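You operate a simulated robot arm through the tools that you are given. There is no shell and no other tool.

Carry out the task below with a simulated robot arm. There is one attempt and no reset: what you move stays moved.

JOB
When the heater has cooled, move its block to the pull tester and clamp it.
Fine: wait till HOT is gone; shut the hood, turn the heater's dial to 0 and zero the gauge; leave the lever.

It is judged by the outcome, as a careful person would: the job done as asked, and still so three seconds after it is handed in. It fails if anything else is knocked over, pushed out of place, dropped, spilled or broken.

ROBOT AND FRAMES
A 7-joint arm with a three-finger gripper, fixed in place. Base frame: the origin is at the foot of the arm, x ahead of it, y to its left, z up; the work surface is at about z = 780. Readings come in mm, degrees, newtons and seconds.
Its first joint turns from -166.0 to 166.0 degrees. Payload 2.69 kg.
The TCP is the grasp point between the finger pads, 30 mm short of the fingertips. In the tool frame z runs along the fingers and y along their closing line. Largest opening 128 mm; the body of the gripper starts 117 mm behind the TCP.
Orientation is that of the tool frame in the base frame, as a unit quaternion [x, y, z, w]. With the fingers straight down and closing along the base's y, the tool's x points along the base's -x, its y along +y and its z along -z.

CONTROLS
- The arm moves only by the tool servo_tool. Its argument "deltas" is one flat list of numbers, 6 for each row, row after row: the shift along the base's x, y, z in mm, then the turn, a rotation vector about the base's x, y, z in degrees. In form: [tx, ty, tz, wx, wy, wz, tx, ty, tz, wx, wy, wz, ...]. A call has 1 to 20 rows; each row is the pose to reach, as a shift and turn from the pose commanded when the call began. "gripper" is the finger opening in mm, from 0 to 128, set as the call begins (left out, the last holds). A row lasts 0.2 s, in which the tool goes at most 50 mm and 8.6 degrees; a call with a longer step from one row to the next is refused whole, and so is a gripper value outside its range. A pose out of reach is approached as far as the arm can. The call stops where the force on the tool passes 90 N (or 10 N more than at its start, if that is more) or the arm is blocked; 0.2 s more then pass. Each finger halts on what it meets, pressing with about 34 N; the grip force reading is that of the motor and also rises with nothing between the fingers. The clock runs only during rows and for 0.2 s after the last one: add rows that repeat a pose to give the fingers time. The reply holds the time, the measured pose of the TCP, the force on the tool along the base axes, the opening and the grip force, in the units named above and with some noise, with the torque about the TCP (base axes, N m) and any sound that the robot's microphone picked up.
- Cameras (640 x 400 px; columns grow to the right, rows downward): "scene" is fixed at [218.9, 651.5, 1627.6]; the picture's right is [-0.64, -0.77, 0.00], its down [-0.57, 0.48, -0.67] and it looks along [0.51, -0.43, -0.74] (base axes); focal length 266 px, centre (320, 200). "wrist" rides on the gripper at [58, 54, -131] in the tool frame; the picture's right is [-0.68, 0.74, 0.00], its down [-0.62, -0.57, -0.55] and it looks along [-0.40, -0.37, 0.84] (tool axes); focal length 234 px, centre (320, 200). There is no depth. A picture from a camera that has moved, and an enlarged one, comes with that camera's place and axes in the base frame and with its lens.
- grab_frame(camera): a new picture of that camera. The clock stands still meanwhile.
- slide_trunk(by): slides the trunk up (or, below 0, down) by that many mm; the arm rides with it, the base frame stays. It gives what a move gives, with no picture.
- enlarge(camera, box): a new picture of the part [left, top, right, bottom] of that camera's present view, enlarged. The clock stands still meanwhile.
- finish_job(): hands the job in; it is judged then, once.

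Nothing tells you positions but the pictures and the camera data. Unless the task says otherwise, let go and move clear before handing in.

The tools are called after "Request:" as a command line: name --argument value ..., lists and objects as JSON in quotes. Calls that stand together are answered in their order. servo_tool: Moves the arm, as the interface text tells. Its arguments: {"type":"object","properties":{"deltas":{"type":"array","items":{"type":"number"}},"gripper":{"type":"number"}},"required":["deltas"]} The other tools are called the same way: slide_trunk (by) slides the trunk up or down; grab_frame (camera) takes a picture; enlarge (camera, box) takes an enlarged picture of a part of a camera's view; finish_job () hands the job in.

At the start:

```text
time_s: 0.0
position: [559.2, 190.5, 1249.5]
orientation: [0.0, 1.0, 0.0, 0.0]
ft_force: [-0.8, -0.5, 0.6]
wrist_torque: [0.06, 0.02, 0.03]
width: 127.9
finger_force: 0.1
trunk travel left (down, up): [-150.0, 200.0]
```

scene: 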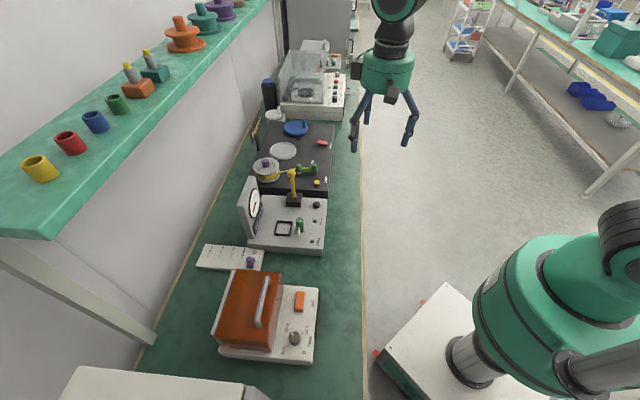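
wrist: 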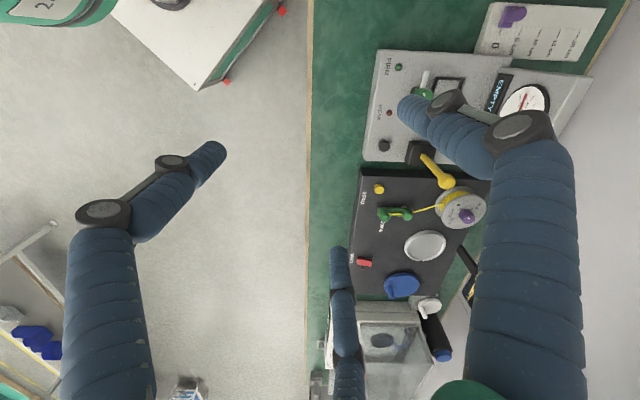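

I see a bench with several instruments: an orange-hooded machine nearest the camera, a panel with a white gauge, a black station with a spool, and a transparent-hooded machine further along. I'll zoom in to identify the heater, pull tester and controls.

Request:
enlarge --camera "scene" --box '[200, 250, 340, 370]'

Request:
enlarge --camera "scene" --box '[220, 150, 350, 270]'

Request:
enlarge --camera "scene" --box '[240, 30, 370, 150]'

Request:
enlarge --camera "wrist" --box '[330, 0, 640, 200]'

```text
3.33 times, centred on (270, 310) of scene
camera zoom: at [218.9, 651.5, 1627.6], right [-0.64, -0.77, 0.0], down [-0.57, 0.48, -0.67], along [0.51, -0.43, -0.74], focal length 886 px, centre (487, -167)
```

zoom: 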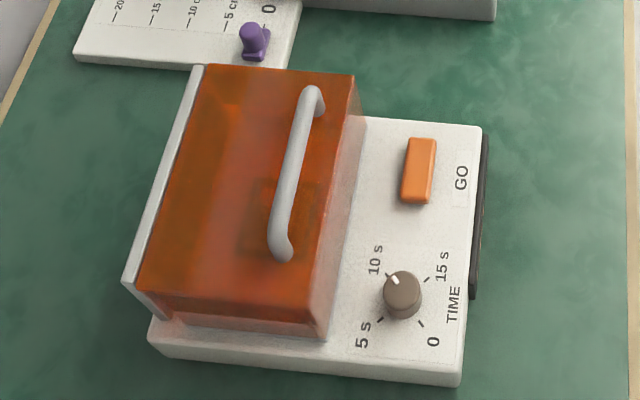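

```text
3.33 times, centred on (285, 210) of scene
camera zoom: at [218.9, 651.5, 1627.6], right [-0.64, -0.77, 0.0], down [-0.57, 0.48, -0.67], along [0.51, -0.43, -0.74], focal length 886 px, centre (437, 167)
```

zoom: 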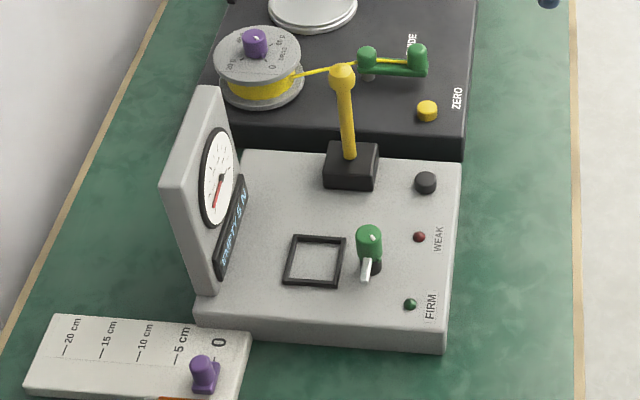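

```text
3.33 times, centred on (305, 90) of scene
camera zoom: at [218.9, 651.5, 1627.6], right [-0.64, -0.77, 0.0], down [-0.57, 0.48, -0.67], along [0.51, -0.43, -0.74], focal length 886 px, centre (370, 567)
```

zoom: 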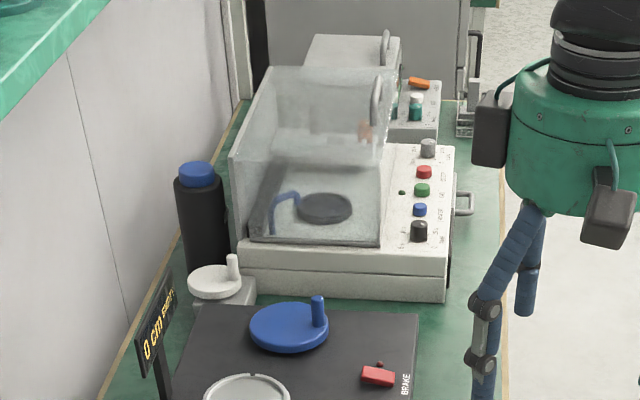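

```text
2.00 times, centred on (485, 100) of wrist
camera zoom: at [499.7, 244.9, 1382.9], right [0.68, 0.74, 0.0], down [0.62, -0.57, 0.55], along [0.4, -0.37, -0.84], focal length 468 px, centre (-10, 400)
```

zoom: 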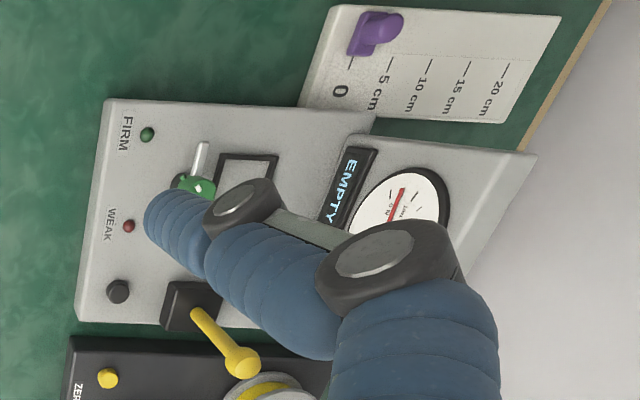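

The heater looks like the orange-hooded unit with the TIME dial, near (430, 580). The pull tester is the grey unit with the round gauge, near (750, 370), and the bench runs at about 45° to the base. I'll turn the wrist and move in for a closer look at the heater front.

Request:
servo_tool --deltas '[-20, 23, -10, 0, 0, 8, -40, 46, -20, 0, 0, 16, -60, 70, -30, 0, 0, 24, -80, 93, -45, 0, 0, 32, -100, 117, -60, 0, 0, 40, -120, 140, -75, 0, 0, 48, -140, 164, -90, 0, 0, 56, -160, 187, -105, 0, 0, 64, -180, 210, -120, 0, 0, 72, -200, 234, -135, 0, 0, 80, -215, 258, -150, 0, 0, 85, -229, 280, -160, 0, 0, 90]'

```text
time_s: 2.6
position: [330.2, 472.5, 1089.7]
orientation: [0.707, -0.707, 0.0, 0.001]
ft_force: [0.9, 0.9, -0.2]
wrist_torque: [0.04, 0.0, -0.01]
width: 127.8
finger_force: 0.1
trunk travel left (down, up): [-150.0, 200.0]
```

Request:
grab_frame --camera "wrist"

Request:
grab_frame --camera "scene"

```text
taken
camera wrist: at [275.7, 413.9, 1222.3], right [-0.74, 0.68, 0.0], down [0.56, 0.62, 0.55], along [0.37, 0.4, -0.84], focal length 234 px, centre (320, 200)
```

wrist: 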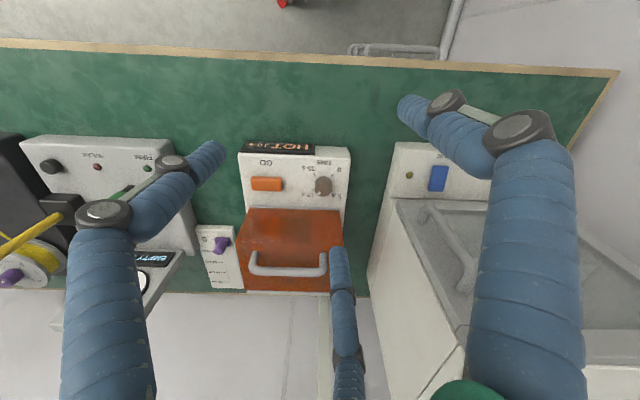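

```text
taken
```

scene: 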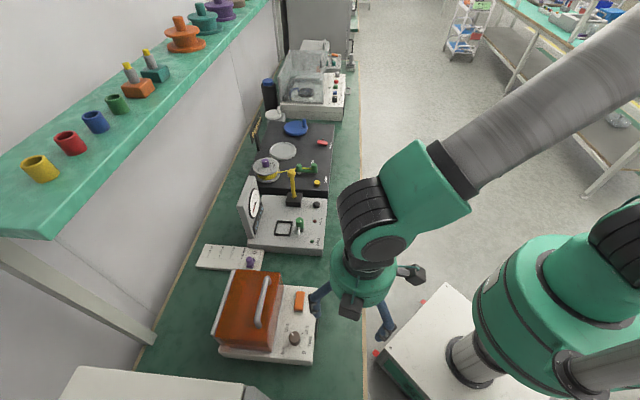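

Request:
enlarge --camera "wrist" --box '[220, 130, 360, 300]'

Request:
enlarge --camera "wrist" --box '[0, 120, 220, 340]'

Request:
enlarge --camera "scene" --box '[220, 170, 340, 270]'

```text
2.35 times, centred on (290, 215) of wrist
camera zoom: at [275.7, 413.9, 1222.3], right [-0.74, 0.68, 0.0], down [0.56, 0.62, 0.55], along [0.37, 0.4, -0.84], focal length 551 px, centre (391, 165)
```

zoom: 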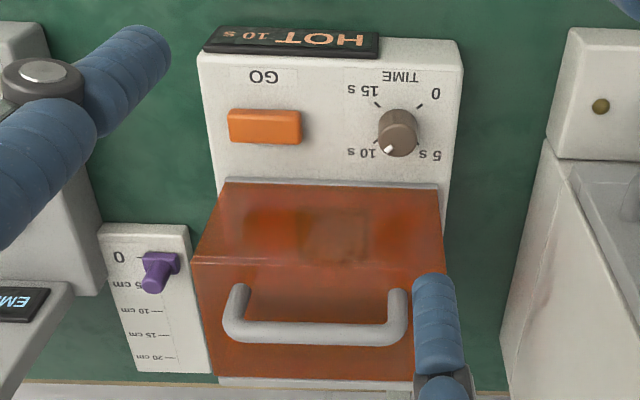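

```text
1.82 times, centred on (110, 230) of wrist
camera zoom: at [275.7, 413.9, 1222.3], right [-0.74, 0.68, 0.0], down [0.56, 0.62, 0.55], along [0.37, 0.4, -0.84], focal length 426 px, centre (702, 146)
```

zoom: 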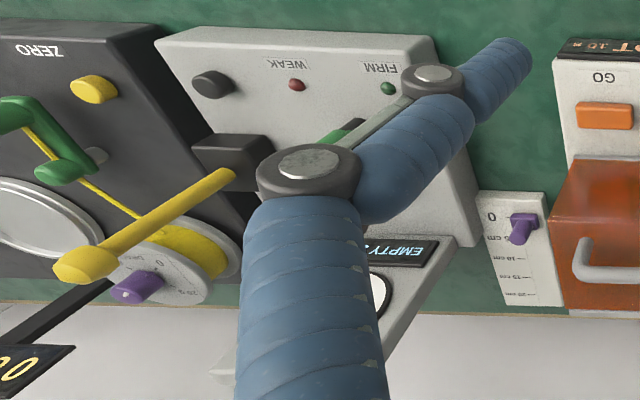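

```text
4.00 times, centred on (280, 220) of scene
camera zoom: at [218.9, 651.5, 1627.6], right [-0.64, -0.77, 0.0], down [-0.57, 0.48, -0.67], along [0.51, -0.43, -0.74], focal length 1063 px, centre (480, 120)
```

zoom: 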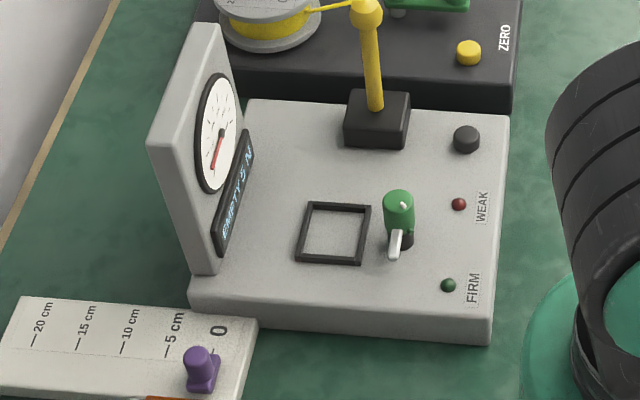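

The heater display reads "HOT 10 s" and its dial points at 10 s, while the pull tester reads "EMPTY 5 N". While the heater cools I'll look at the tester up close.

Request:
servo_tool --deltas '[40, -23, -5, 0, 0, 0, 80, -46, -10, 0, 0, 0, 120, -69, -15, 0, 0, 0, 160, -92, -20, 0, 0, 0, 200, -115, -25, 0, 0, 0, 240, -138, -30, 0, 0, 0, 280, -161, -35, 0, 0, 0, 320, -182, -40, 0, 0, 0]'

Request:
grab_frame --camera "wrist"

```text
time_s: 4.4
position: [651.6, 290.3, 1049.2]
orientation: [0.707, -0.707, -0.001, 0.0]
ft_force: [-0.5, 0.2, 0.4]
wrist_torque: [-0.02, -0.05, 0.03]
width: 128.0
finger_force: 0.0
trunk travel left (down, up): [-150.0, 200.0]
```

```text
taken
camera wrist: at [597.7, 230.2, 1182.5], right [-0.74, 0.68, 0.0], down [0.57, 0.62, 0.55], along [0.37, 0.4, -0.84], focal length 234 px, centre (320, 200)
```

wrist: 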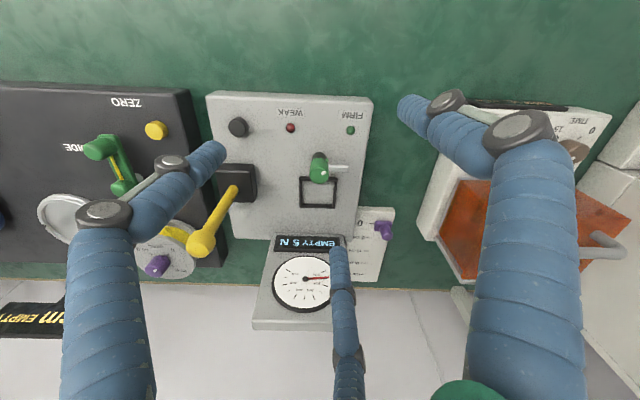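

Request:
enlarge --camera "wrist" --box '[200, 80, 400, 205]'

Request:
enlarge --camera "wrist" --box '[240, 210, 400, 330]'

Request:
enlarge --camera "wrist" --box '[450, 80, 640, 200]'

```text
3.20 times, centred on (300, 142) of wrist
camera zoom: at [597.7, 230.2, 1182.5], right [-0.74, 0.68, 0.0], down [0.57, 0.62, 0.55], along [0.37, 0.4, -0.84], focal length 749 px, centre (384, 384)
```

zoom: 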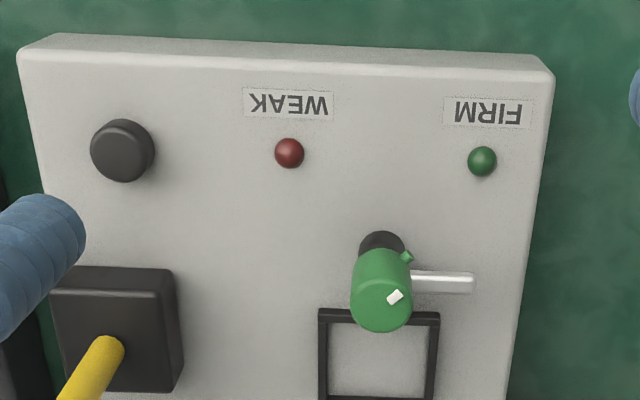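

```text
3.33 times, centred on (320, 270) of wrist
camera zoom: at [597.7, 230.2, 1182.5], right [-0.74, 0.68, 0.0], down [0.57, 0.62, 0.55], along [0.37, 0.4, -0.84], focal length 781 px, centre (320, -33)
```

zoom: 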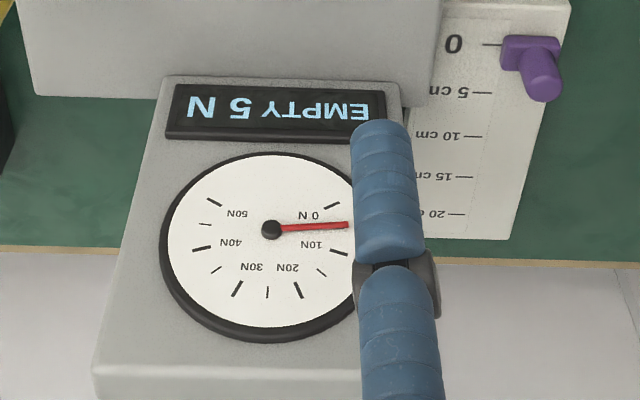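

```text
3.33 times, centred on (545, 140) of wrist
camera zoom: at [597.7, 230.2, 1182.5], right [-0.74, 0.68, 0.0], down [0.57, 0.62, 0.55], along [0.37, 0.4, -0.84], focal length 781 px, centre (-430, 400)
```

zoom: 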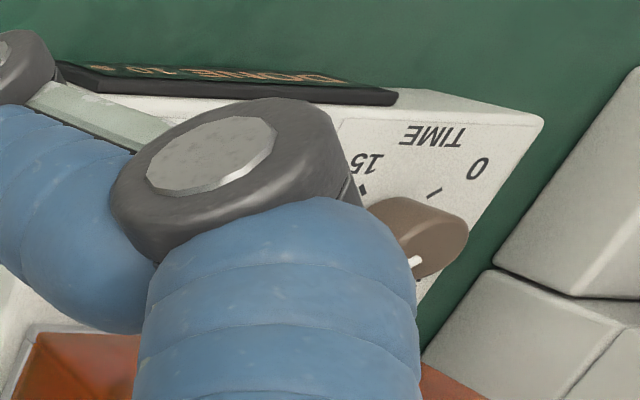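

I can see a plain black push-button on the tester and the green swing clamp with its white finger beside the square nest. The yellow lever is about 90 mm behind the button, so I'll square the tool up with the bench and hover over the button for a better fix.

Request:
servo_tool --deltas '[10, -10, -10, 0, 0, -6, 21, -20, -20, 0, 0, -12, 32, -30, -35, 0, 0, -18, 43, -40, -50, 0, 0, -24, 53, -50, -65, 0, 0, -30, 63, -58, -80, 0, 0, -36, 73, -64, -90, 0, 0, -42, 80, -70, -100, 0, 0, -45]'

Request:
grab_frame --camera "wrist"

Request:
grab_frame --camera "scene"

```text
time_s: 6.2
position: [729.9, 219.4, 950.1]
orientation: [-0.382, 0.924, 0.0, 0.0]
ft_force: [0.3, 0.4, 0.5]
wrist_torque: [0.01, -0.04, -0.01]
width: 127.8
finger_force: 0.0
trunk travel left (down, up): [-150.0, 200.0]
```

```text
taken
camera wrist: at [650.4, 215.8, 1082.0], right [-0.04, 1.0, 0.0], down [0.84, 0.03, 0.55], along [0.55, 0.02, -0.84], focal length 234 px, centre (320, 200)
```

wrist: 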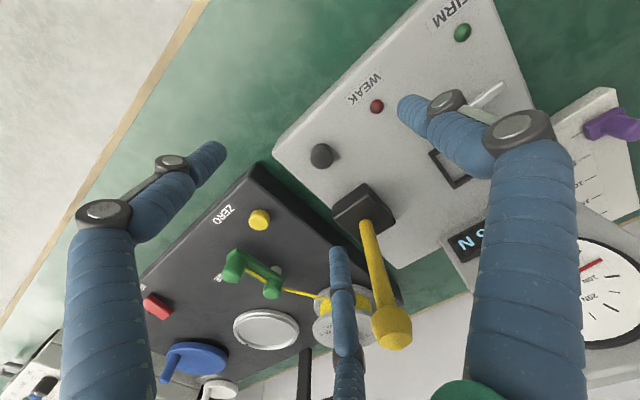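

```text
taken
```

scene: 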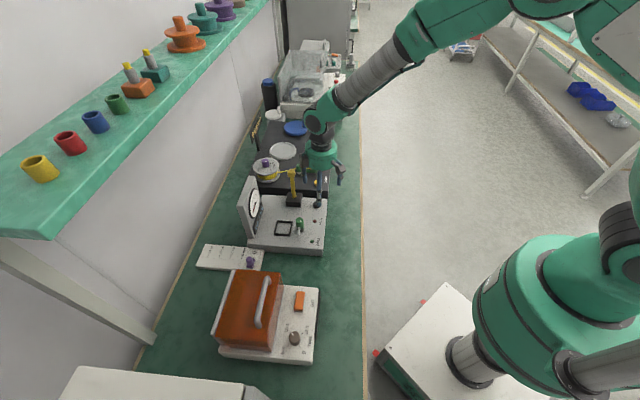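

The hand looks unusual: three finger-like shapes show in the wrist view. I'll close the gripper and look at what it really does before getting near anything.

Request:
servo_tool --deltas '[0, 0, 0, 0, 0, 0, 0, 0, 0, 0, 0, 0, 0, 0, 0, 0, 0, 0]' --gripper 0

Request:
grab_frame --camera "wrist"

Request:
enlarge --camera "scene" --box '[270, 100, 370, 220]'

```text
time_s: 7.0
position: [730.9, 219.7, 949.1]
orientation: [-0.383, 0.924, 0.0, 0.0]
ft_force: [0.4, -0.4, -0.9]
wrist_torque: [-0.02, 0.02, 0.0]
width: 2.2
finger_force: 31.1
trunk travel left (down, up): [-150.0, 200.0]
```

```text
taken
camera wrist: at [650.3, 215.8, 1082.4], right [-0.04, 1.0, 0.0], down [0.84, 0.04, 0.55], along [0.55, 0.02, -0.84], focal length 234 px, centre (320, 200)
```

wrist: 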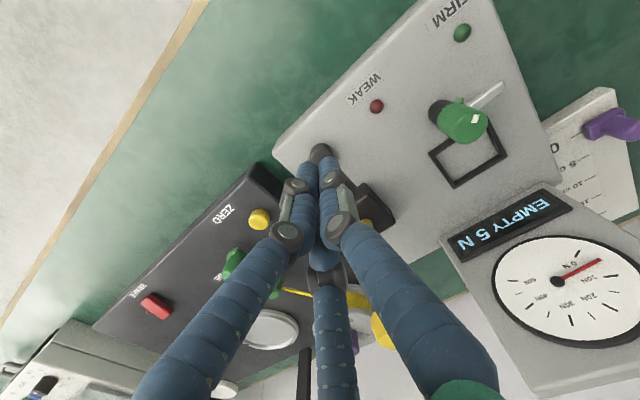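

```text
3.33 times, centred on (320, 160) of scene
camera zoom: at [218.9, 651.5, 1627.6], right [-0.64, -0.77, 0.0], down [-0.57, 0.48, -0.67], along [0.51, -0.43, -0.74], focal length 886 px, centre (320, 333)
```

zoom: 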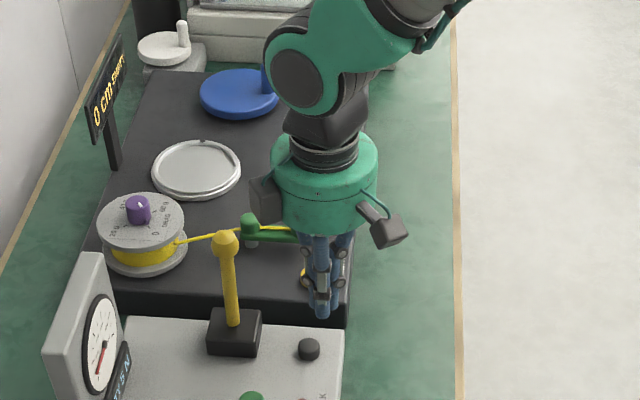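

It closes all three fingers radially, and there is also a bulky box opposite the wrist camera. To keep those away from the yellow lever I'll turn the tool so they lie along the bench, then come down over the black button with the fingers closed.

Request:
servo_tool --deltas '[4, 0, 0, 0, 0, -8, 8, 0, 0, 0, 0, -16, 12, 0, 0, 0, 0, -24, 16, 0, 0, 0, 0, -32, 19, 0.5, 0, 0, 0, -40, 19.5, 0.5, -20, 0, 0, -45, 19.5, 0.5, -50, 0, 0, -45]'

Request:
grab_frame --camera "wrist"

Request:
enlarge --camera "scene" --box '[270, 130, 350, 230]'

```text
time_s: 8.6
position: [749.5, 220.3, 901.0]
orientation: [0.001, 1.0, 0.001, 0.001]
ft_force: [-0.7, -0.2, 1.0]
wrist_torque: [-0.04, -0.05, -0.02]
width: 2.1
finger_force: 31.7
trunk travel left (down, up): [-150.0, 200.0]
```

```text
taken
camera wrist: at [690.3, 273.8, 1033.7], right [0.68, 0.74, 0.0], down [0.61, -0.57, 0.55], along [0.4, -0.37, -0.84], focal length 234 px, centre (320, 200)
```

wrist: 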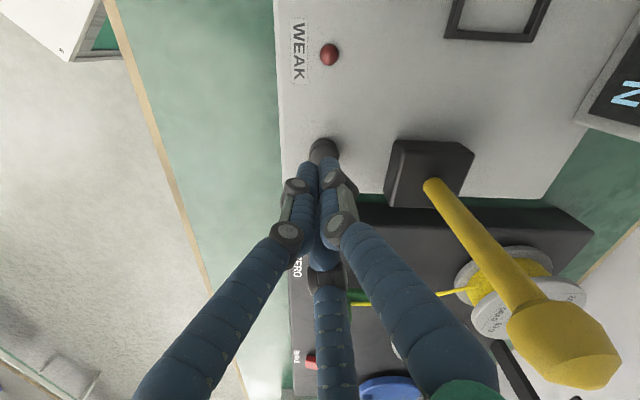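

```text
4.00 times, centred on (310, 180) of scene
camera zoom: at [218.9, 651.5, 1627.6], right [-0.64, -0.77, 0.0], down [-0.57, 0.48, -0.67], along [0.51, -0.43, -0.74], focal length 1063 px, centre (360, 280)
```

zoom: 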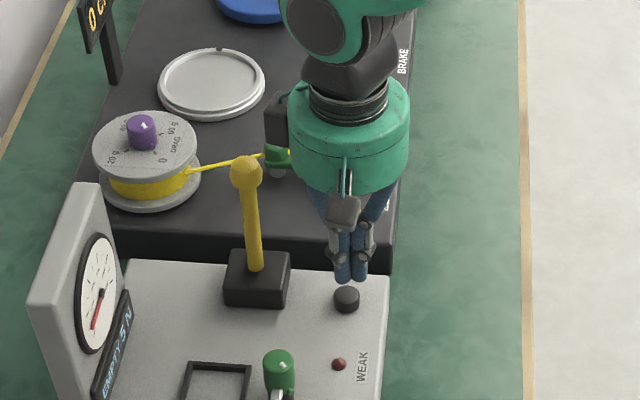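

The closed fingertips are right above the black button (about 750, 222, 835). I'll lower in small steps and watch the force.

Request:
servo_tool --deltas '[0, 1.5, -8, 0, 0, 0, 0, 1.5, -16, 0, 0, 0, 0, 1.5, -22, 0, 0, 0, 0, 1.5, -26, 0, 0, 0]'

```text
time_s: 9.6
position: [749.5, 221.6, 873.8]
orientation: [0.0, 1.0, 0.0, 0.0]
ft_force: [0.1, -1.2, -0.3]
wrist_torque: [0.0, 0.0, 0.0]
width: 2.0
finger_force: 31.4
trunk travel left (down, up): [-150.0, 200.0]
```

Request:
servo_tool --deltas '[0, 0, -3, 0, 0, 0, 0, 0, -6, 0, 0, 0]'

Request:
grab_frame --camera "wrist"

Request:
enlarge --camera "scene" --box '[220, 150, 340, 250]'

```text
time_s: 10.2
position: [749.4, 221.1, 869.4]
orientation: [0.0, 1.0, 0.0, 0.0]
ft_force: [-1.4, -0.4, 2.8]
wrist_torque: [-0.02, -0.05, 0.0]
width: 5.9
finger_force: 31.2
trunk travel left (down, up): [-150.0, 200.0]
heard: click
```

```text
taken
camera wrist: at [690.3, 275.0, 1000.8], right [0.68, 0.74, 0.0], down [0.62, -0.57, 0.55], along [0.4, -0.37, -0.84], focal length 234 px, centre (320, 200)
```

wrist: 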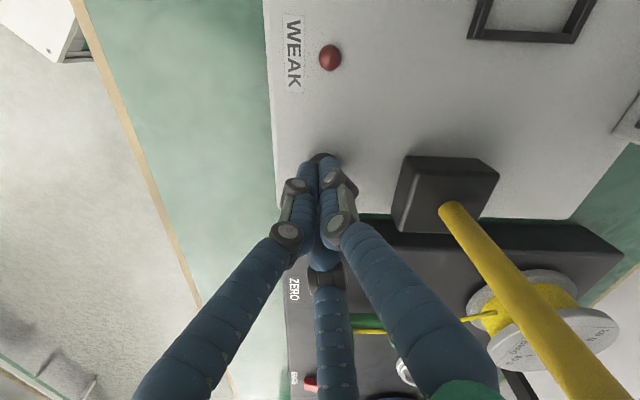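

```text
4.00 times, centred on (280, 200) of scene
camera zoom: at [218.9, 651.5, 1627.6], right [-0.64, -0.77, 0.0], down [-0.57, 0.48, -0.67], along [0.51, -0.43, -0.74], focal length 1063 px, centre (480, 200)
```

zoom: 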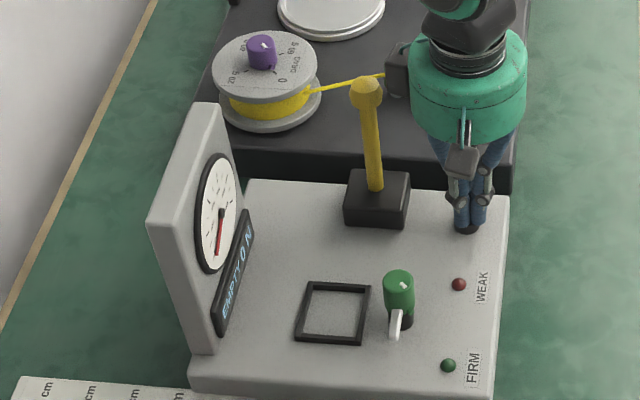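

The button clicked and the tester display now reads "EMPTY 0 N", so the gauge is zeroed. I'll back off and go look at the heater display.

Request:
servo_tool --deltas '[0, 0, 20, 0, 0, 0, 0, 0, 60, 0, 0, 0, 0, 0, 105, 0, 0, 0, -10, 10, 150, 0, 0, 0, -30, 30, 190, 0, 0, 0]'

Request:
enlarge --camera "scene" --box '[220, 150, 340, 250]'

```text
time_s: 11.4
position: [720.2, 252.5, 1058.4]
orientation: [0.0, 1.0, 0.0, -0.001]
ft_force: [0.9, -0.1, -0.1]
wrist_torque: [0.02, 0.07, 0.02]
width: 2.1
finger_force: 31.9
trunk travel left (down, up): [-150.0, 200.0]
```

```text
4.00 times, centred on (280, 200) of scene
camera zoom: at [218.9, 651.5, 1627.6], right [-0.64, -0.77, 0.0], down [-0.57, 0.48, -0.67], along [0.51, -0.43, -0.74], focal length 1063 px, centre (480, 200)
```

zoom: 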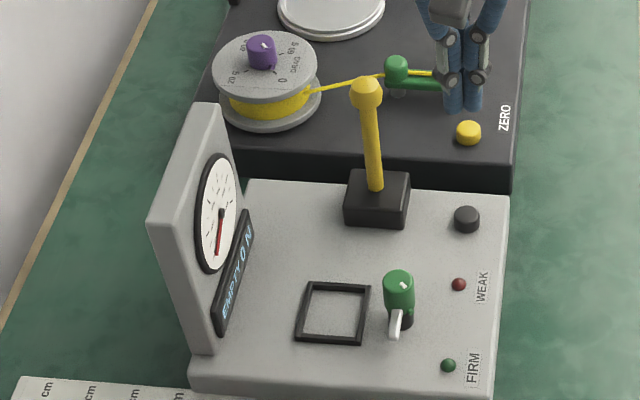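

Gauge still shows 0 N with the tool clear. Next I'll move over toward the heater and turn the tool so it can grip the hood handle, reading the display on the way.

Request:
servo_tool --deltas '[-15, 17, 4, 0, 0, 8, -30, 34, 8, 0, 0, 16, -45, 51, 12, 0, 0, 24, -60, 68, 16, 0, 0, 32, -75, 85, 20, 0, 0, 40, -90, 102, 24, 0, 0, 48, -105, 119, 28, 0, 0, 56, -120, 136, 32, 0, 0, 64, -135, 153, 36, 0, 0, 72, -150, 170, 40, 0, 0, 80, -165, 187, 42, 0, 0, 88, -180, 204, 42, 0, 0, 96, -195, 221, 42, 0, 0, 104, -210, 240, 42, 0, 0, 112, -225, 260, 42, 0, 0, 120, -240, 276, 42, 0, 0, 128, -250, 288, 42, 0, 0, 135]' --gripper 128

Request:
grab_frame --camera "wrist"

```text
time_s: 15.0
position: [468.5, 540.4, 1099.8]
orientation: [0.924, -0.382, 0.0, 0.0]
ft_force: [0.6, 0.6, 0.0]
wrist_torque: [0.0, 0.01, 0.01]
width: 128.0
finger_force: 0.1
trunk travel left (down, up): [-150.0, 200.0]
```

```text
taken
camera wrist: at [471.6, 460.1, 1232.5], right [-1.0, -0.04, 0.0], down [-0.04, 0.84, 0.55], along [-0.02, 0.55, -0.84], focal length 234 px, centre (320, 200)
```

wrist: 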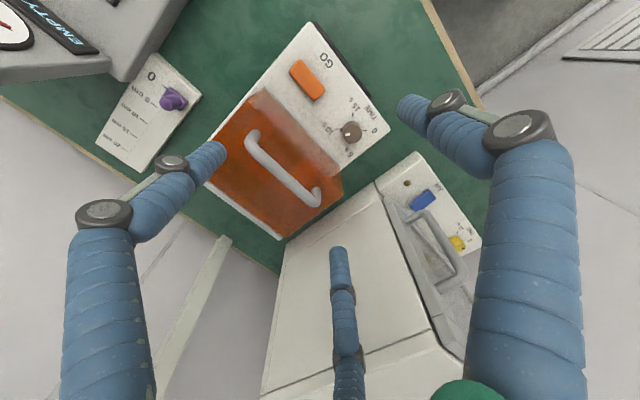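

Request:
enlarge --camera "wrist" --box '[200, 10, 400, 250]'

Request:
enlarge --camera "scene" --box '[200, 250, 340, 370]'

```text
1.67 times, centred on (300, 130) of wrist
camera zoom: at [471.6, 460.1, 1232.5], right [-1.0, -0.04, 0.0], down [-0.04, 0.84, 0.55], along [-0.02, 0.55, -0.84], focal length 390 px, centre (353, 317)
```

zoom: 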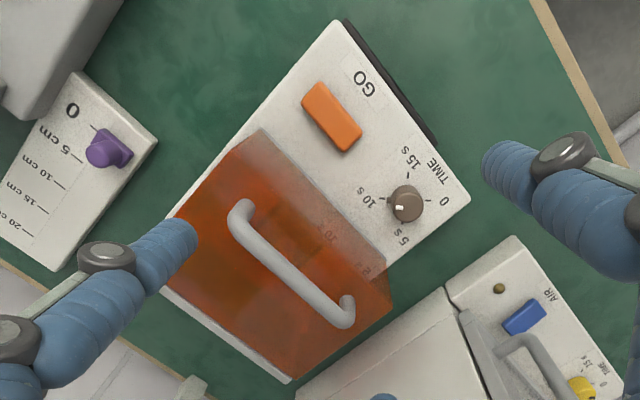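

```text
3.33 times, centred on (270, 310) of scene
camera zoom: at [218.9, 651.5, 1627.6], right [-0.64, -0.77, 0.0], down [-0.57, 0.48, -0.67], along [0.51, -0.43, -0.74], focal length 886 px, centre (487, -167)
```

zoom: 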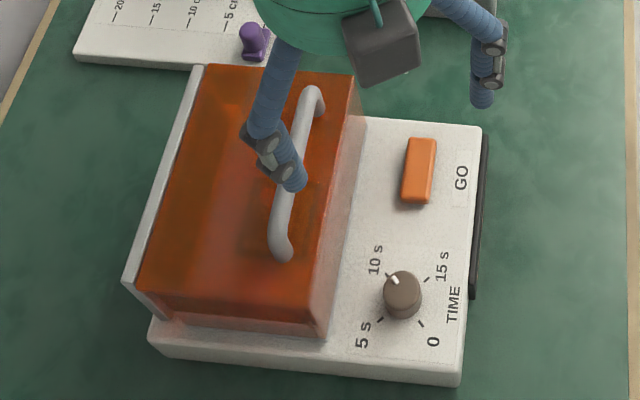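

The display faces the front, so I can't read it from above. I'll pull back toward the robot to see it.

Request:
servo_tool --deltas '[-6, -40, 0, 0, 0, 0, -12, -80, -10, 0, 0, 0, -18, -120, -30, 0, 0, 0, -25, -160, -55, 0, 0, 0, -31, -190, -82, 0, 0, 0]'

Request:
grab_frame --camera "wrist"

Request:
enlarge --camera "wrist" --box '[200, 60, 480, 260]'

```text
time_s: 16.2
position: [438.7, 348.2, 1019.3]
orientation: [0.924, -0.384, 0.001, -0.001]
ft_force: [0.0, -1.1, -0.1]
wrist_torque: [0.03, -0.02, 0.0]
width: 128.3
finger_force: 0.1
trunk travel left (down, up): [-150.0, 200.0]
```

```text
taken
camera wrist: at [440.9, 269.5, 1151.9], right [-1.0, -0.04, 0.0], down [-0.04, 0.83, 0.55], along [-0.02, 0.55, -0.84], focal length 234 px, centre (320, 200)
```

wrist: 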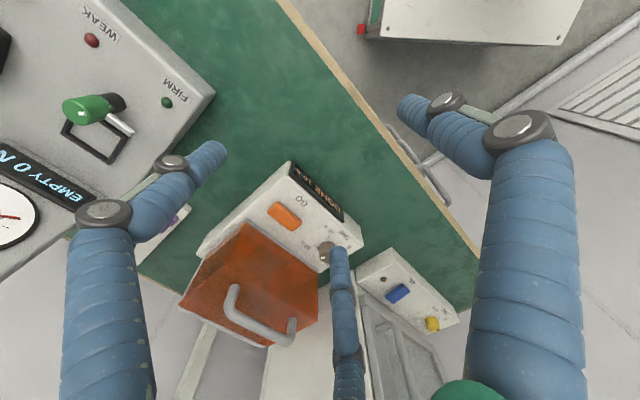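

```text
2.00 times, centred on (340, 160) of wrist
camera zoom: at [440.9, 269.5, 1151.9], right [-1.0, -0.04, 0.0], down [-0.04, 0.83, 0.55], along [-0.02, 0.55, -0.84], focal length 468 px, centre (280, 280)
```

zoom: 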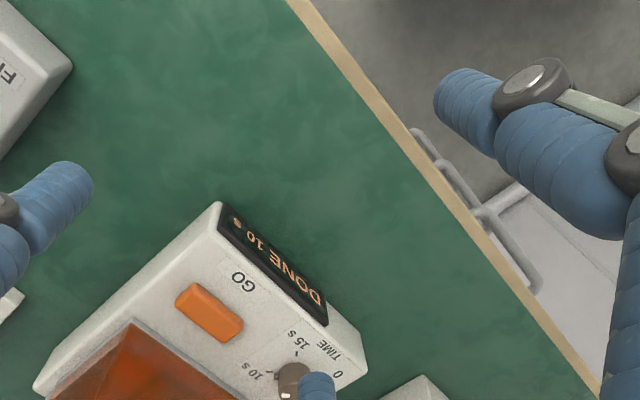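

The display now reads "DONE 10 s", so HOT is gone and I can open the hood. The handle bar runs along the bench, centred near (506, 597, 972). I'll approach from above with the gripper part open.

Request:
servo_tool --deltas '[0, 10, 40, 0, 0, 0, 14, 50, 60, 0, 0, 0, 27, 95, 65, 0, 0, 0, 41, 140, 65, 0, 0, 0, 55, 185, 65, 0, 0, 0, 64, 225, 60, 0, 0, 0, 67.8, 248.3, 40, 0, 0, 0, 67.8, 248.3, 20, 0, 0, 0]' --gripper 80

Request:
grab_frame --camera "wrist"

Request:
enlarge --camera "scene" --box '[190, 210, 350, 350]'

```text
time_s: 18.0
position: [506.2, 599.4, 1038.6]
orientation: [0.924, -0.383, 0.0, 0.0]
ft_force: [0.1, 0.1, 0.4]
wrist_torque: [-0.01, -0.03, 0.04]
width: 80.0
finger_force: 0.0
trunk travel left (down, up): [-150.0, 200.0]
```

```text
taken
camera wrist: at [508.4, 519.4, 1170.5], right [-1.0, -0.04, 0.0], down [-0.04, 0.84, 0.55], along [-0.02, 0.55, -0.84], focal length 234 px, centre (320, 200)
```

wrist: 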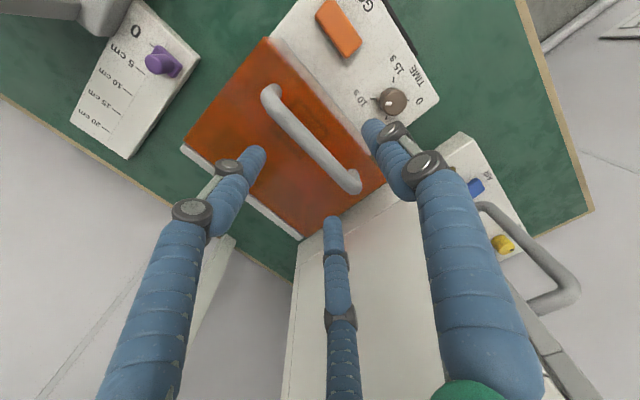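

```text
2.86 times, centred on (270, 280) of scene
camera zoom: at [218.9, 651.5, 1627.6], right [-0.64, -0.77, 0.0], down [-0.57, 0.48, -0.67], along [0.51, -0.43, -0.74], focal length 760 px, centre (463, -29)
```

zoom: 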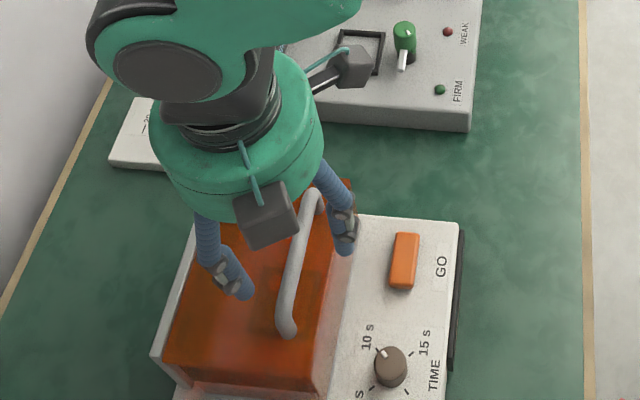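

The fingers straddle the handle bar (centre now refined to about n=777 mm out, z≈974). I'll shift slightly, come down and grip it.

Request:
servo_tool --deltas '[1.8, -7.9, -15, 0, 0, 0, 1.8, -7.9, -35, 0, 0, 0, 1.8, -7.9, -50, 0, 0, 0, 1.8, -7.9, -58, 0, 0, 0]'

Request:
grab_frame --camera "wrist"

Request:
enlarge --camera "scene" --box '[190, 210, 350, 350]'

```text
time_s: 19.0
position: [507.4, 590.4, 978.8]
orientation: [0.924, -0.383, 0.0, 0.0]
ft_force: [-0.5, -0.5, 0.5]
wrist_torque: [0.02, 0.01, 0.0]
width: 80.0
finger_force: 0.0
trunk travel left (down, up): [-150.0, 200.0]
```

```text
taken
camera wrist: at [510.3, 510.9, 1112.6], right [-1.0, -0.04, 0.0], down [-0.04, 0.84, 0.55], along [-0.02, 0.55, -0.84], focal length 234 px, centre (320, 200)
```

wrist: 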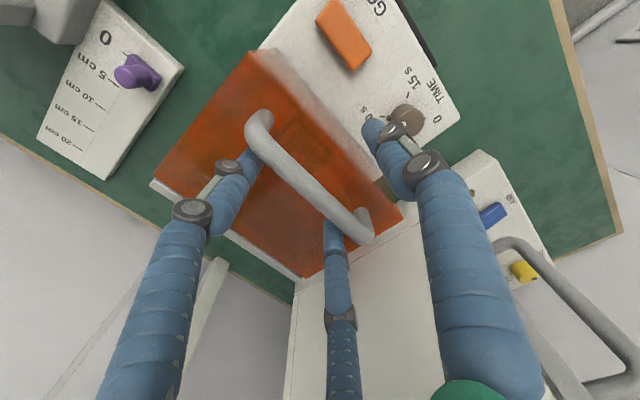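

```text
2.86 times, centred on (270, 280) of scene
camera zoom: at [218.9, 651.5, 1627.6], right [-0.64, -0.77, 0.0], down [-0.57, 0.48, -0.67], along [0.51, -0.43, -0.74], focal length 760 px, centre (463, -29)
```

zoom: 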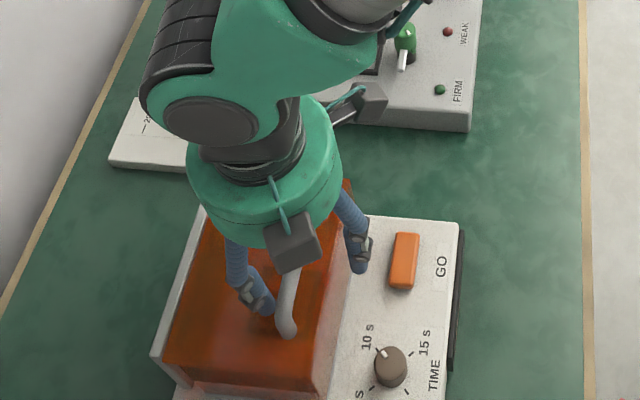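

The bar lies between the fingers. Closing on it now.

Request:
servo_tool --deltas '[0, 0, 0, 0, 0, 0, 0, 0, 0, 0, 0, 0, 0, 0, 0, 0, 0, 0, 0, 0, 0, 0, 0, 0]' --gripper 0

Request:
grab_frame --camera "wrist"

```text
time_s: 20.0
position: [514.1, 596.7, 982.6]
orientation: [0.924, -0.383, 0.002, -0.005]
ft_force: [52.2, 46.0, 6.6]
wrist_torque: [-0.03, -0.21, 0.01]
width: 21.5
finger_force: 44.8
trunk travel left (down, up): [-150.0, 200.0]
```

```text
taken
camera wrist: at [514.9, 515.3, 1114.1], right [-1.0, -0.04, -0.01], down [-0.04, 0.83, 0.55], along [-0.02, 0.55, -0.83], focal length 234 px, centre (320, 200)
```

wrist: 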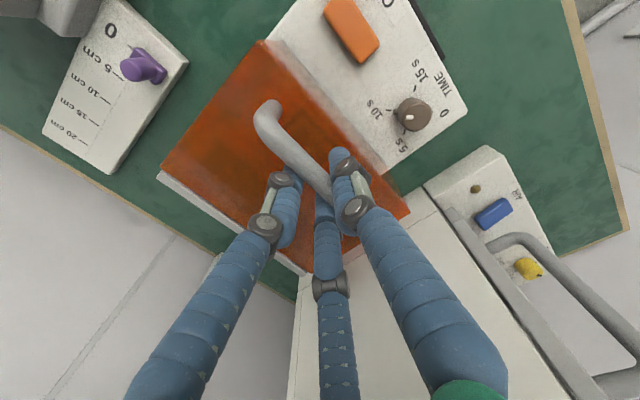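

The bar was about 8 mm further out than estimated, and it is gripped at 21.5 mm width with some sideways load. I'll relax the tool onto the bar first.

Request:
servo_tool --deltas '[3, 3, 1, 0, 0, 0, 6.2, 6, 2.5, 0, 0, 0, 6.2, 6, 2.5, 0, 0, 0]'

```text
time_s: 20.8
position: [513.5, 596.0, 981.8]
orientation: [0.924, -0.383, 0.0, 0.001]
ft_force: [13.6, 13.7, 17.6]
wrist_torque: [0.15, 0.27, -0.01]
width: 21.3
finger_force: 45.3
trunk travel left (down, up): [-150.0, 200.0]
```

Request:
servo_tool --deltas '[1, 1, 3, 0, 0, 0, 1, 1, 6, 0, 0, 0, 1, 1, 8, 0, 0, 0]'

```text
time_s: 21.6
position: [515.4, 597.7, 988.2]
orientation: [0.924, -0.383, 0.0, 0.001]
ft_force: [5.8, 22.3, -15.3]
wrist_torque: [-0.15, 0.09, -0.11]
width: 21.5
finger_force: 45.3
trunk travel left (down, up): [-150.0, 200.0]
```

The handle is following an arc: about 2.5 mm outward per 6.4 mm of lift, with residual push outward. I'll keep lifting while tracking the arc by force.

Request:
servo_tool --deltas '[2, 2, 3, 0, 0, 0, 4, 4, 7, 0, 0, 0, 5, 5, 10, 0, 0, 0]'

```text
time_s: 22.4
position: [520.0, 602.6, 999.8]
orientation: [0.924, -0.383, -0.001, 0.001]
ft_force: [-10.6, 5.8, -5.3]
wrist_torque: [-0.18, 0.16, -0.08]
width: 21.5
finger_force: 45.1
trunk travel left (down, up): [-150.0, 200.0]
```

The measured points fit a hinge along the hood's top-rear edge (about n=885, z=935, radius 111 mm). I'll follow that circle.

Request:
servo_tool --deltas '[3.3, 4.1, 6.1, 0, 0, 0, 6.7, 8, 11.9, 0, 0, 0, 10.5, 11.9, 17.3, 0, 0, 0, 14.8, 16.2, 22.4, 0, 0, 0, 19.2, 20.6, 27, 0, 0, 0]'

Request:
enlarge --camera "scene" --box '[180, 200, 360, 360]'

```text
time_s: 23.6
position: [539.7, 622.1, 1029.3]
orientation: [0.924, -0.382, 0.0, -0.002]
ft_force: [-10.2, -12.4, 16.0]
wrist_torque: [-0.21, 0.03, 0.02]
width: 21.5
finger_force: 45.3
trunk travel left (down, up): [-150.0, 200.0]
```

```text
2.50 times, centred on (270, 280) of scene
camera zoom: at [218.9, 651.5, 1627.6], right [-0.64, -0.77, 0.0], down [-0.57, 0.48, -0.67], along [0.51, -0.43, -0.74], focal length 665 px, centre (445, 0)
```

zoom: 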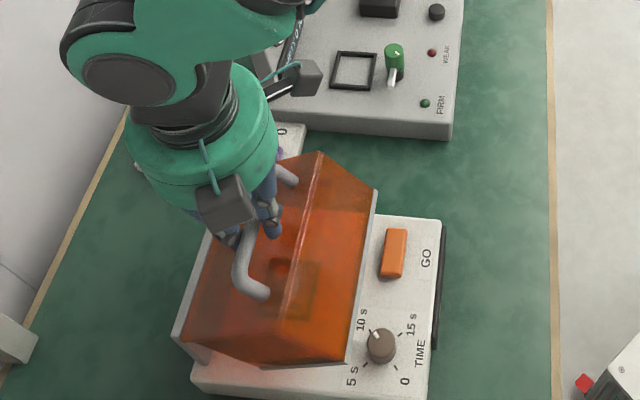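

The hood is rising cleanly (about 32° open so far). Refit hinge is n≈886, z≈940, R≈110, and I'll continue along that arc.

Request:
servo_tool --deltas '[3.3, 3.3, 6, 0, 0, 0, 8.1, 8.1, 9.8, 0, 0, 0, 12.9, 12.9, 13.2, 0, 0, 0, 18, 18, 16.1, 0, 0, 0, 23.1, 23.1, 18.4, 0, 0, 0, 28.4, 28.4, 20.3, 0, 0, 0, 33.7, 33.7, 21.6, 0, 0, 0]'

Request:
enlarge --camera "scene" --box '[180, 200, 360, 360]'

```text
time_s: 25.2
position: [573.8, 657.6, 1050.2]
orientation: [0.924, -0.383, 0.001, 0.0]
ft_force: [3.1, -7.2, 0.9]
wrist_torque: [-0.1, 0.01, 0.05]
width: 21.7
finger_force: 44.8
trunk travel left (down, up): [-150.0, 200.0]
```

```text
2.50 times, centred on (270, 280) of scene
camera zoom: at [218.9, 651.5, 1627.6], right [-0.64, -0.77, 0.0], down [-0.57, 0.48, -0.67], along [0.51, -0.43, -0.74], focal length 665 px, centre (445, 0)
```

zoom: 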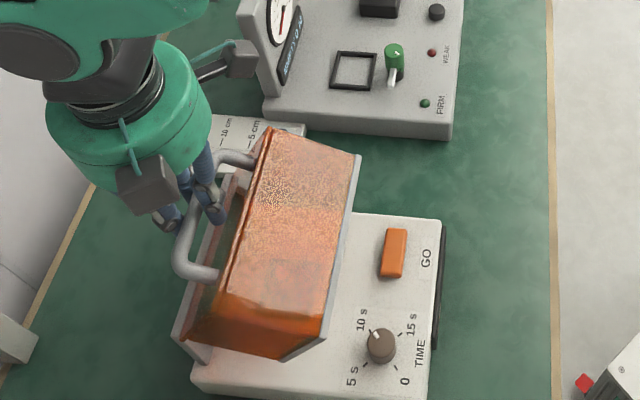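

About 60° open now, tracking well. Continuing the arc in a shorter chunk so I feel any end stop.

Request:
servo_tool --deltas '[5.7, 5.7, 0.2, 0, 0, 0, 11.2, 11.2, 0.5, 0, 0, 0, 16.6, 16.6, 0.2, 0, 0, 0, 22.1, 22.1, -0.6, 0, 0, 0]'

```text
time_s: 26.2
position: [596.5, 678.6, 1047.6]
orientation: [0.924, -0.383, -0.001, 0.001]
ft_force: [-2.3, -3.1, -4.6]
wrist_torque: [-0.12, 0.33, 0.02]
width: 22.6
finger_force: 45.3
trunk travel left (down, up): [-150.0, 200.0]
```

Request:
servo_tool --deltas '[5.4, 5.4, -1, 0, 0, 0, 10.5, 10.5, -2.8, 0, 0, 0, 15.7, 15.7, -5.2, 0, 0, 0, 20.6, 20.6, -8, 0, 0, 0]'

Request:
enlarge --camera "scene" --box '[160, 200, 340, 360]'

Request:
grab_frame --camera "wrist"

```text
time_s: 27.2
position: [616.8, 699.3, 1041.3]
orientation: [0.924, -0.383, 0.0, 0.0]
ft_force: [-0.6, -3.5, -2.5]
wrist_torque: [-0.07, 0.0, -0.02]
width: 21.4
finger_force: 45.0
trunk travel left (down, up): [-150.0, 200.0]
```

```text
2.50 times, centred on (250, 280) of scene
camera zoom: at [218.9, 651.5, 1627.6], right [-0.64, -0.77, 0.0], down [-0.57, 0.48, -0.67], along [0.51, -0.43, -0.74], focal length 665 px, centre (495, 0)
```

zoom: 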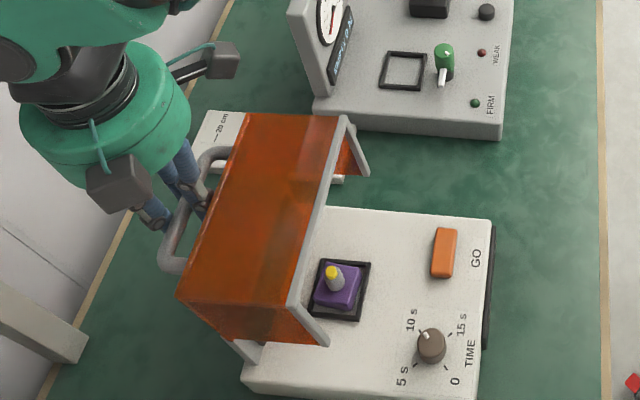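

```text
taken
camera wrist: at [618.9, 619.6, 1173.5], right [-1.0, -0.04, 0.0], down [-0.04, 0.84, 0.55], along [-0.02, 0.55, -0.84], focal length 234 px, centre (320, 200)
```

wrist: 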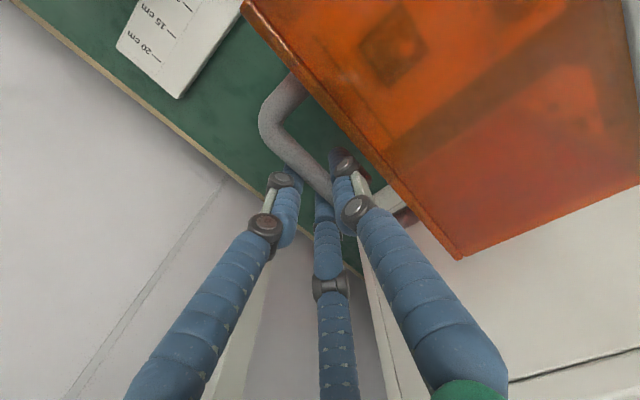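

The hood is just past vertical and I can now see the purple block with its pin, sitting in a black frame at the front of the chamber. I'll ease the hood open a bit further to get more clearance.

Request:
servo_tool --deltas '[4.9, 4.9, -3.3, 0, 0, 0, 9.6, 9.6, -7.1, 0, 0, 0, 14.2, 14.2, -11.3, 0, 0, 0]'

Request:
enlarge --camera "scene" --box '[160, 200, 340, 360]'

```text
time_s: 28.0
position: [621.0, 705.3, 1035.7]
orientation: [0.924, -0.382, 0.001, -0.001]
ft_force: [-7.4, -15.0, -19.9]
wrist_torque: [-0.04, 0.08, -0.01]
width: 21.4
finger_force: 44.8
trunk travel left (down, up): [-150.0, 200.0]
```

```text
2.50 times, centred on (250, 280) of scene
camera zoom: at [218.9, 651.5, 1627.6], right [-0.64, -0.77, 0.0], down [-0.57, 0.48, -0.67], along [0.51, -0.43, -0.74], focal length 665 px, centre (495, 0)
```

zoom: 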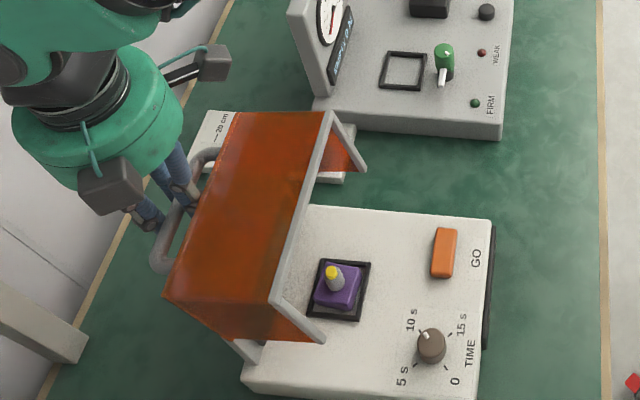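

The tool is at the edge of its reach here and the hood is about 97° open. I'll relax the load and loosen the grip only slightly to see whether the hood stays up.

Request:
servo_tool --deltas '[-5, -5, 3, 0, 0, 0, -9, -8, 5, 0, 0, 0, -9, -8, 5, 0, 0, 0]'

Request:
servo_tool --deltas '[0, 0, 0, 0, 0, 0, 0, 0, 0, 0, 0, 0, 0, 0, 0, 0, 0, 0]' --gripper 34

Request:
enlarge --camera "scene" --box '[160, 200, 340, 360]'

Request:
grab_frame --camera "wrist"

```text
time_s: 28.8
position: [622.6, 706.1, 1037.1]
orientation: [0.924, -0.383, 0.001, -0.002]
ft_force: [13.1, -1.0, 12.7]
wrist_torque: [-0.07, -0.09, 0.06]
width: 21.5
finger_force: 44.9
trunk travel left (down, up): [-150.0, 200.0]
```

```text
time_s: 29.6
position: [621.3, 706.0, 1034.2]
orientation: [0.924, -0.383, 0.001, 0.0]
ft_force: [0.6, 1.4, 0.8]
wrist_torque: [-0.05, 0.05, -0.02]
width: 32.9
finger_force: 0.0
trunk travel left (down, up): [-150.0, 200.0]
```

```text
2.50 times, centred on (250, 280) of scene
camera zoom: at [218.9, 651.5, 1627.6], right [-0.64, -0.77, 0.0], down [-0.57, 0.48, -0.67], along [0.51, -0.43, -0.74], focal length 665 px, centre (495, 0)
```

zoom: 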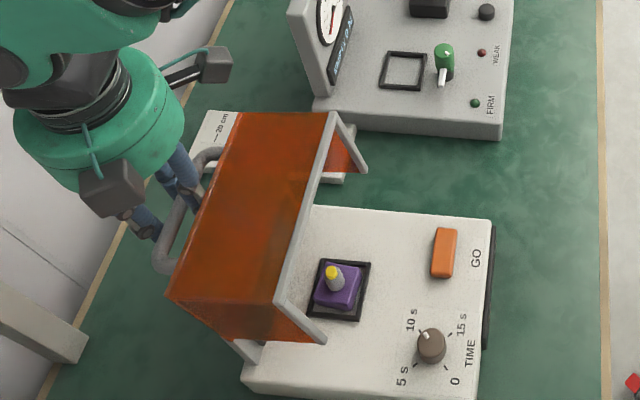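

```text
taken
camera wrist: at [623.5, 625.5, 1167.3], right [-1.0, -0.04, 0.0], down [-0.04, 0.84, 0.55], along [-0.02, 0.55, -0.84], focal length 234 px, centre (320, 200)
```

wrist: 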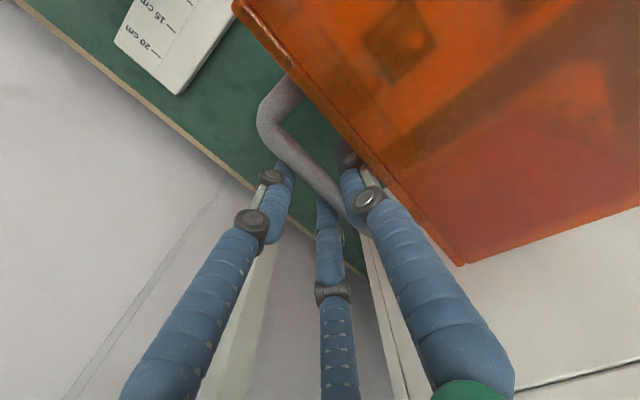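

The hood appears to hold at this angle with the grip loosened. I'll lift straight up off the handle using the trunk, in small amounts.

Request:
slide_trunk --by 20

Request:
enlarge --camera "scene" --box '[160, 200, 340, 360]'

```text
time_s: 30.3
position: [615.9, 699.2, 1041.0]
orientation: [0.924, -0.382, -0.003, 0.01]
ft_force: [0.6, -0.1, -0.5]
wrist_torque: [0.01, 0.03, 0.01]
width: 34.0
finger_force: 0.1
trunk travel left (down, up): [-170.0, 180.0]
```

```text
2.50 times, centred on (250, 280) of scene
camera zoom: at [218.9, 651.5, 1627.6], right [-0.64, -0.77, 0.0], down [-0.57, 0.48, -0.67], along [0.51, -0.43, -0.74], focal length 665 px, centre (495, 0)
```

zoom: 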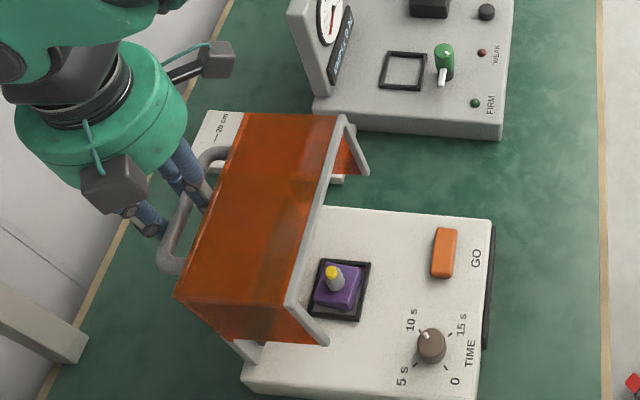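

Request:
servo_tool --deltas '[0, 0, 0, 0, 0, 0, 0, 0, 0, 0, 0, 0]'

```text
time_s: 30.9
position: [617.9, 700.6, 1039.8]
orientation: [0.924, -0.382, -0.003, 0.01]
ft_force: [0.3, 0.4, 0.6]
wrist_torque: [-0.02, -0.02, 0.0]
width: 34.2
finger_force: 0.2
trunk travel left (down, up): [-170.0, 180.0]
```

Request:
servo_tool --deltas '[-4, -5, 5, 0, 0, 0, -4, -5, 15, 0, 0, 0, -4, -5, 27, 0, 0, 0, -4, -5, 40, 0, 0, 0]'

Request:
enlarge --camera "scene" --box '[160, 200, 340, 360]'

```text
time_s: 31.9
position: [617.5, 699.6, 1096.3]
orientation: [0.924, -0.382, 0.0, 0.0]
ft_force: [0.3, -0.3, 0.1]
wrist_torque: [-0.01, 0.01, 0.0]
width: 33.9
finger_force: 0.1
trunk travel left (down, up): [-170.0, 180.0]
```

```text
2.50 times, centred on (250, 280) of scene
camera zoom: at [218.9, 651.5, 1627.6], right [-0.64, -0.77, 0.0], down [-0.57, 0.48, -0.67], along [0.51, -0.43, -0.74], focal length 665 px, centre (495, 0)
```

zoom: 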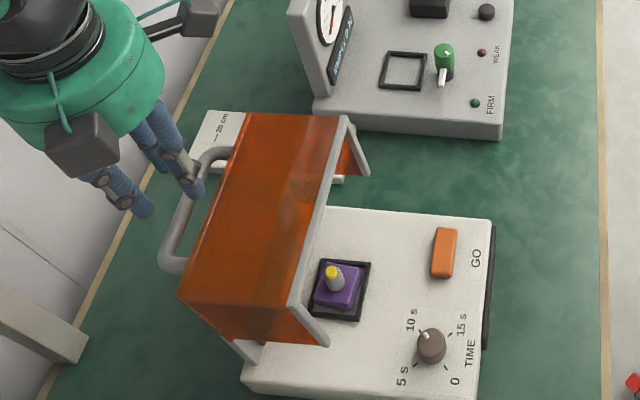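

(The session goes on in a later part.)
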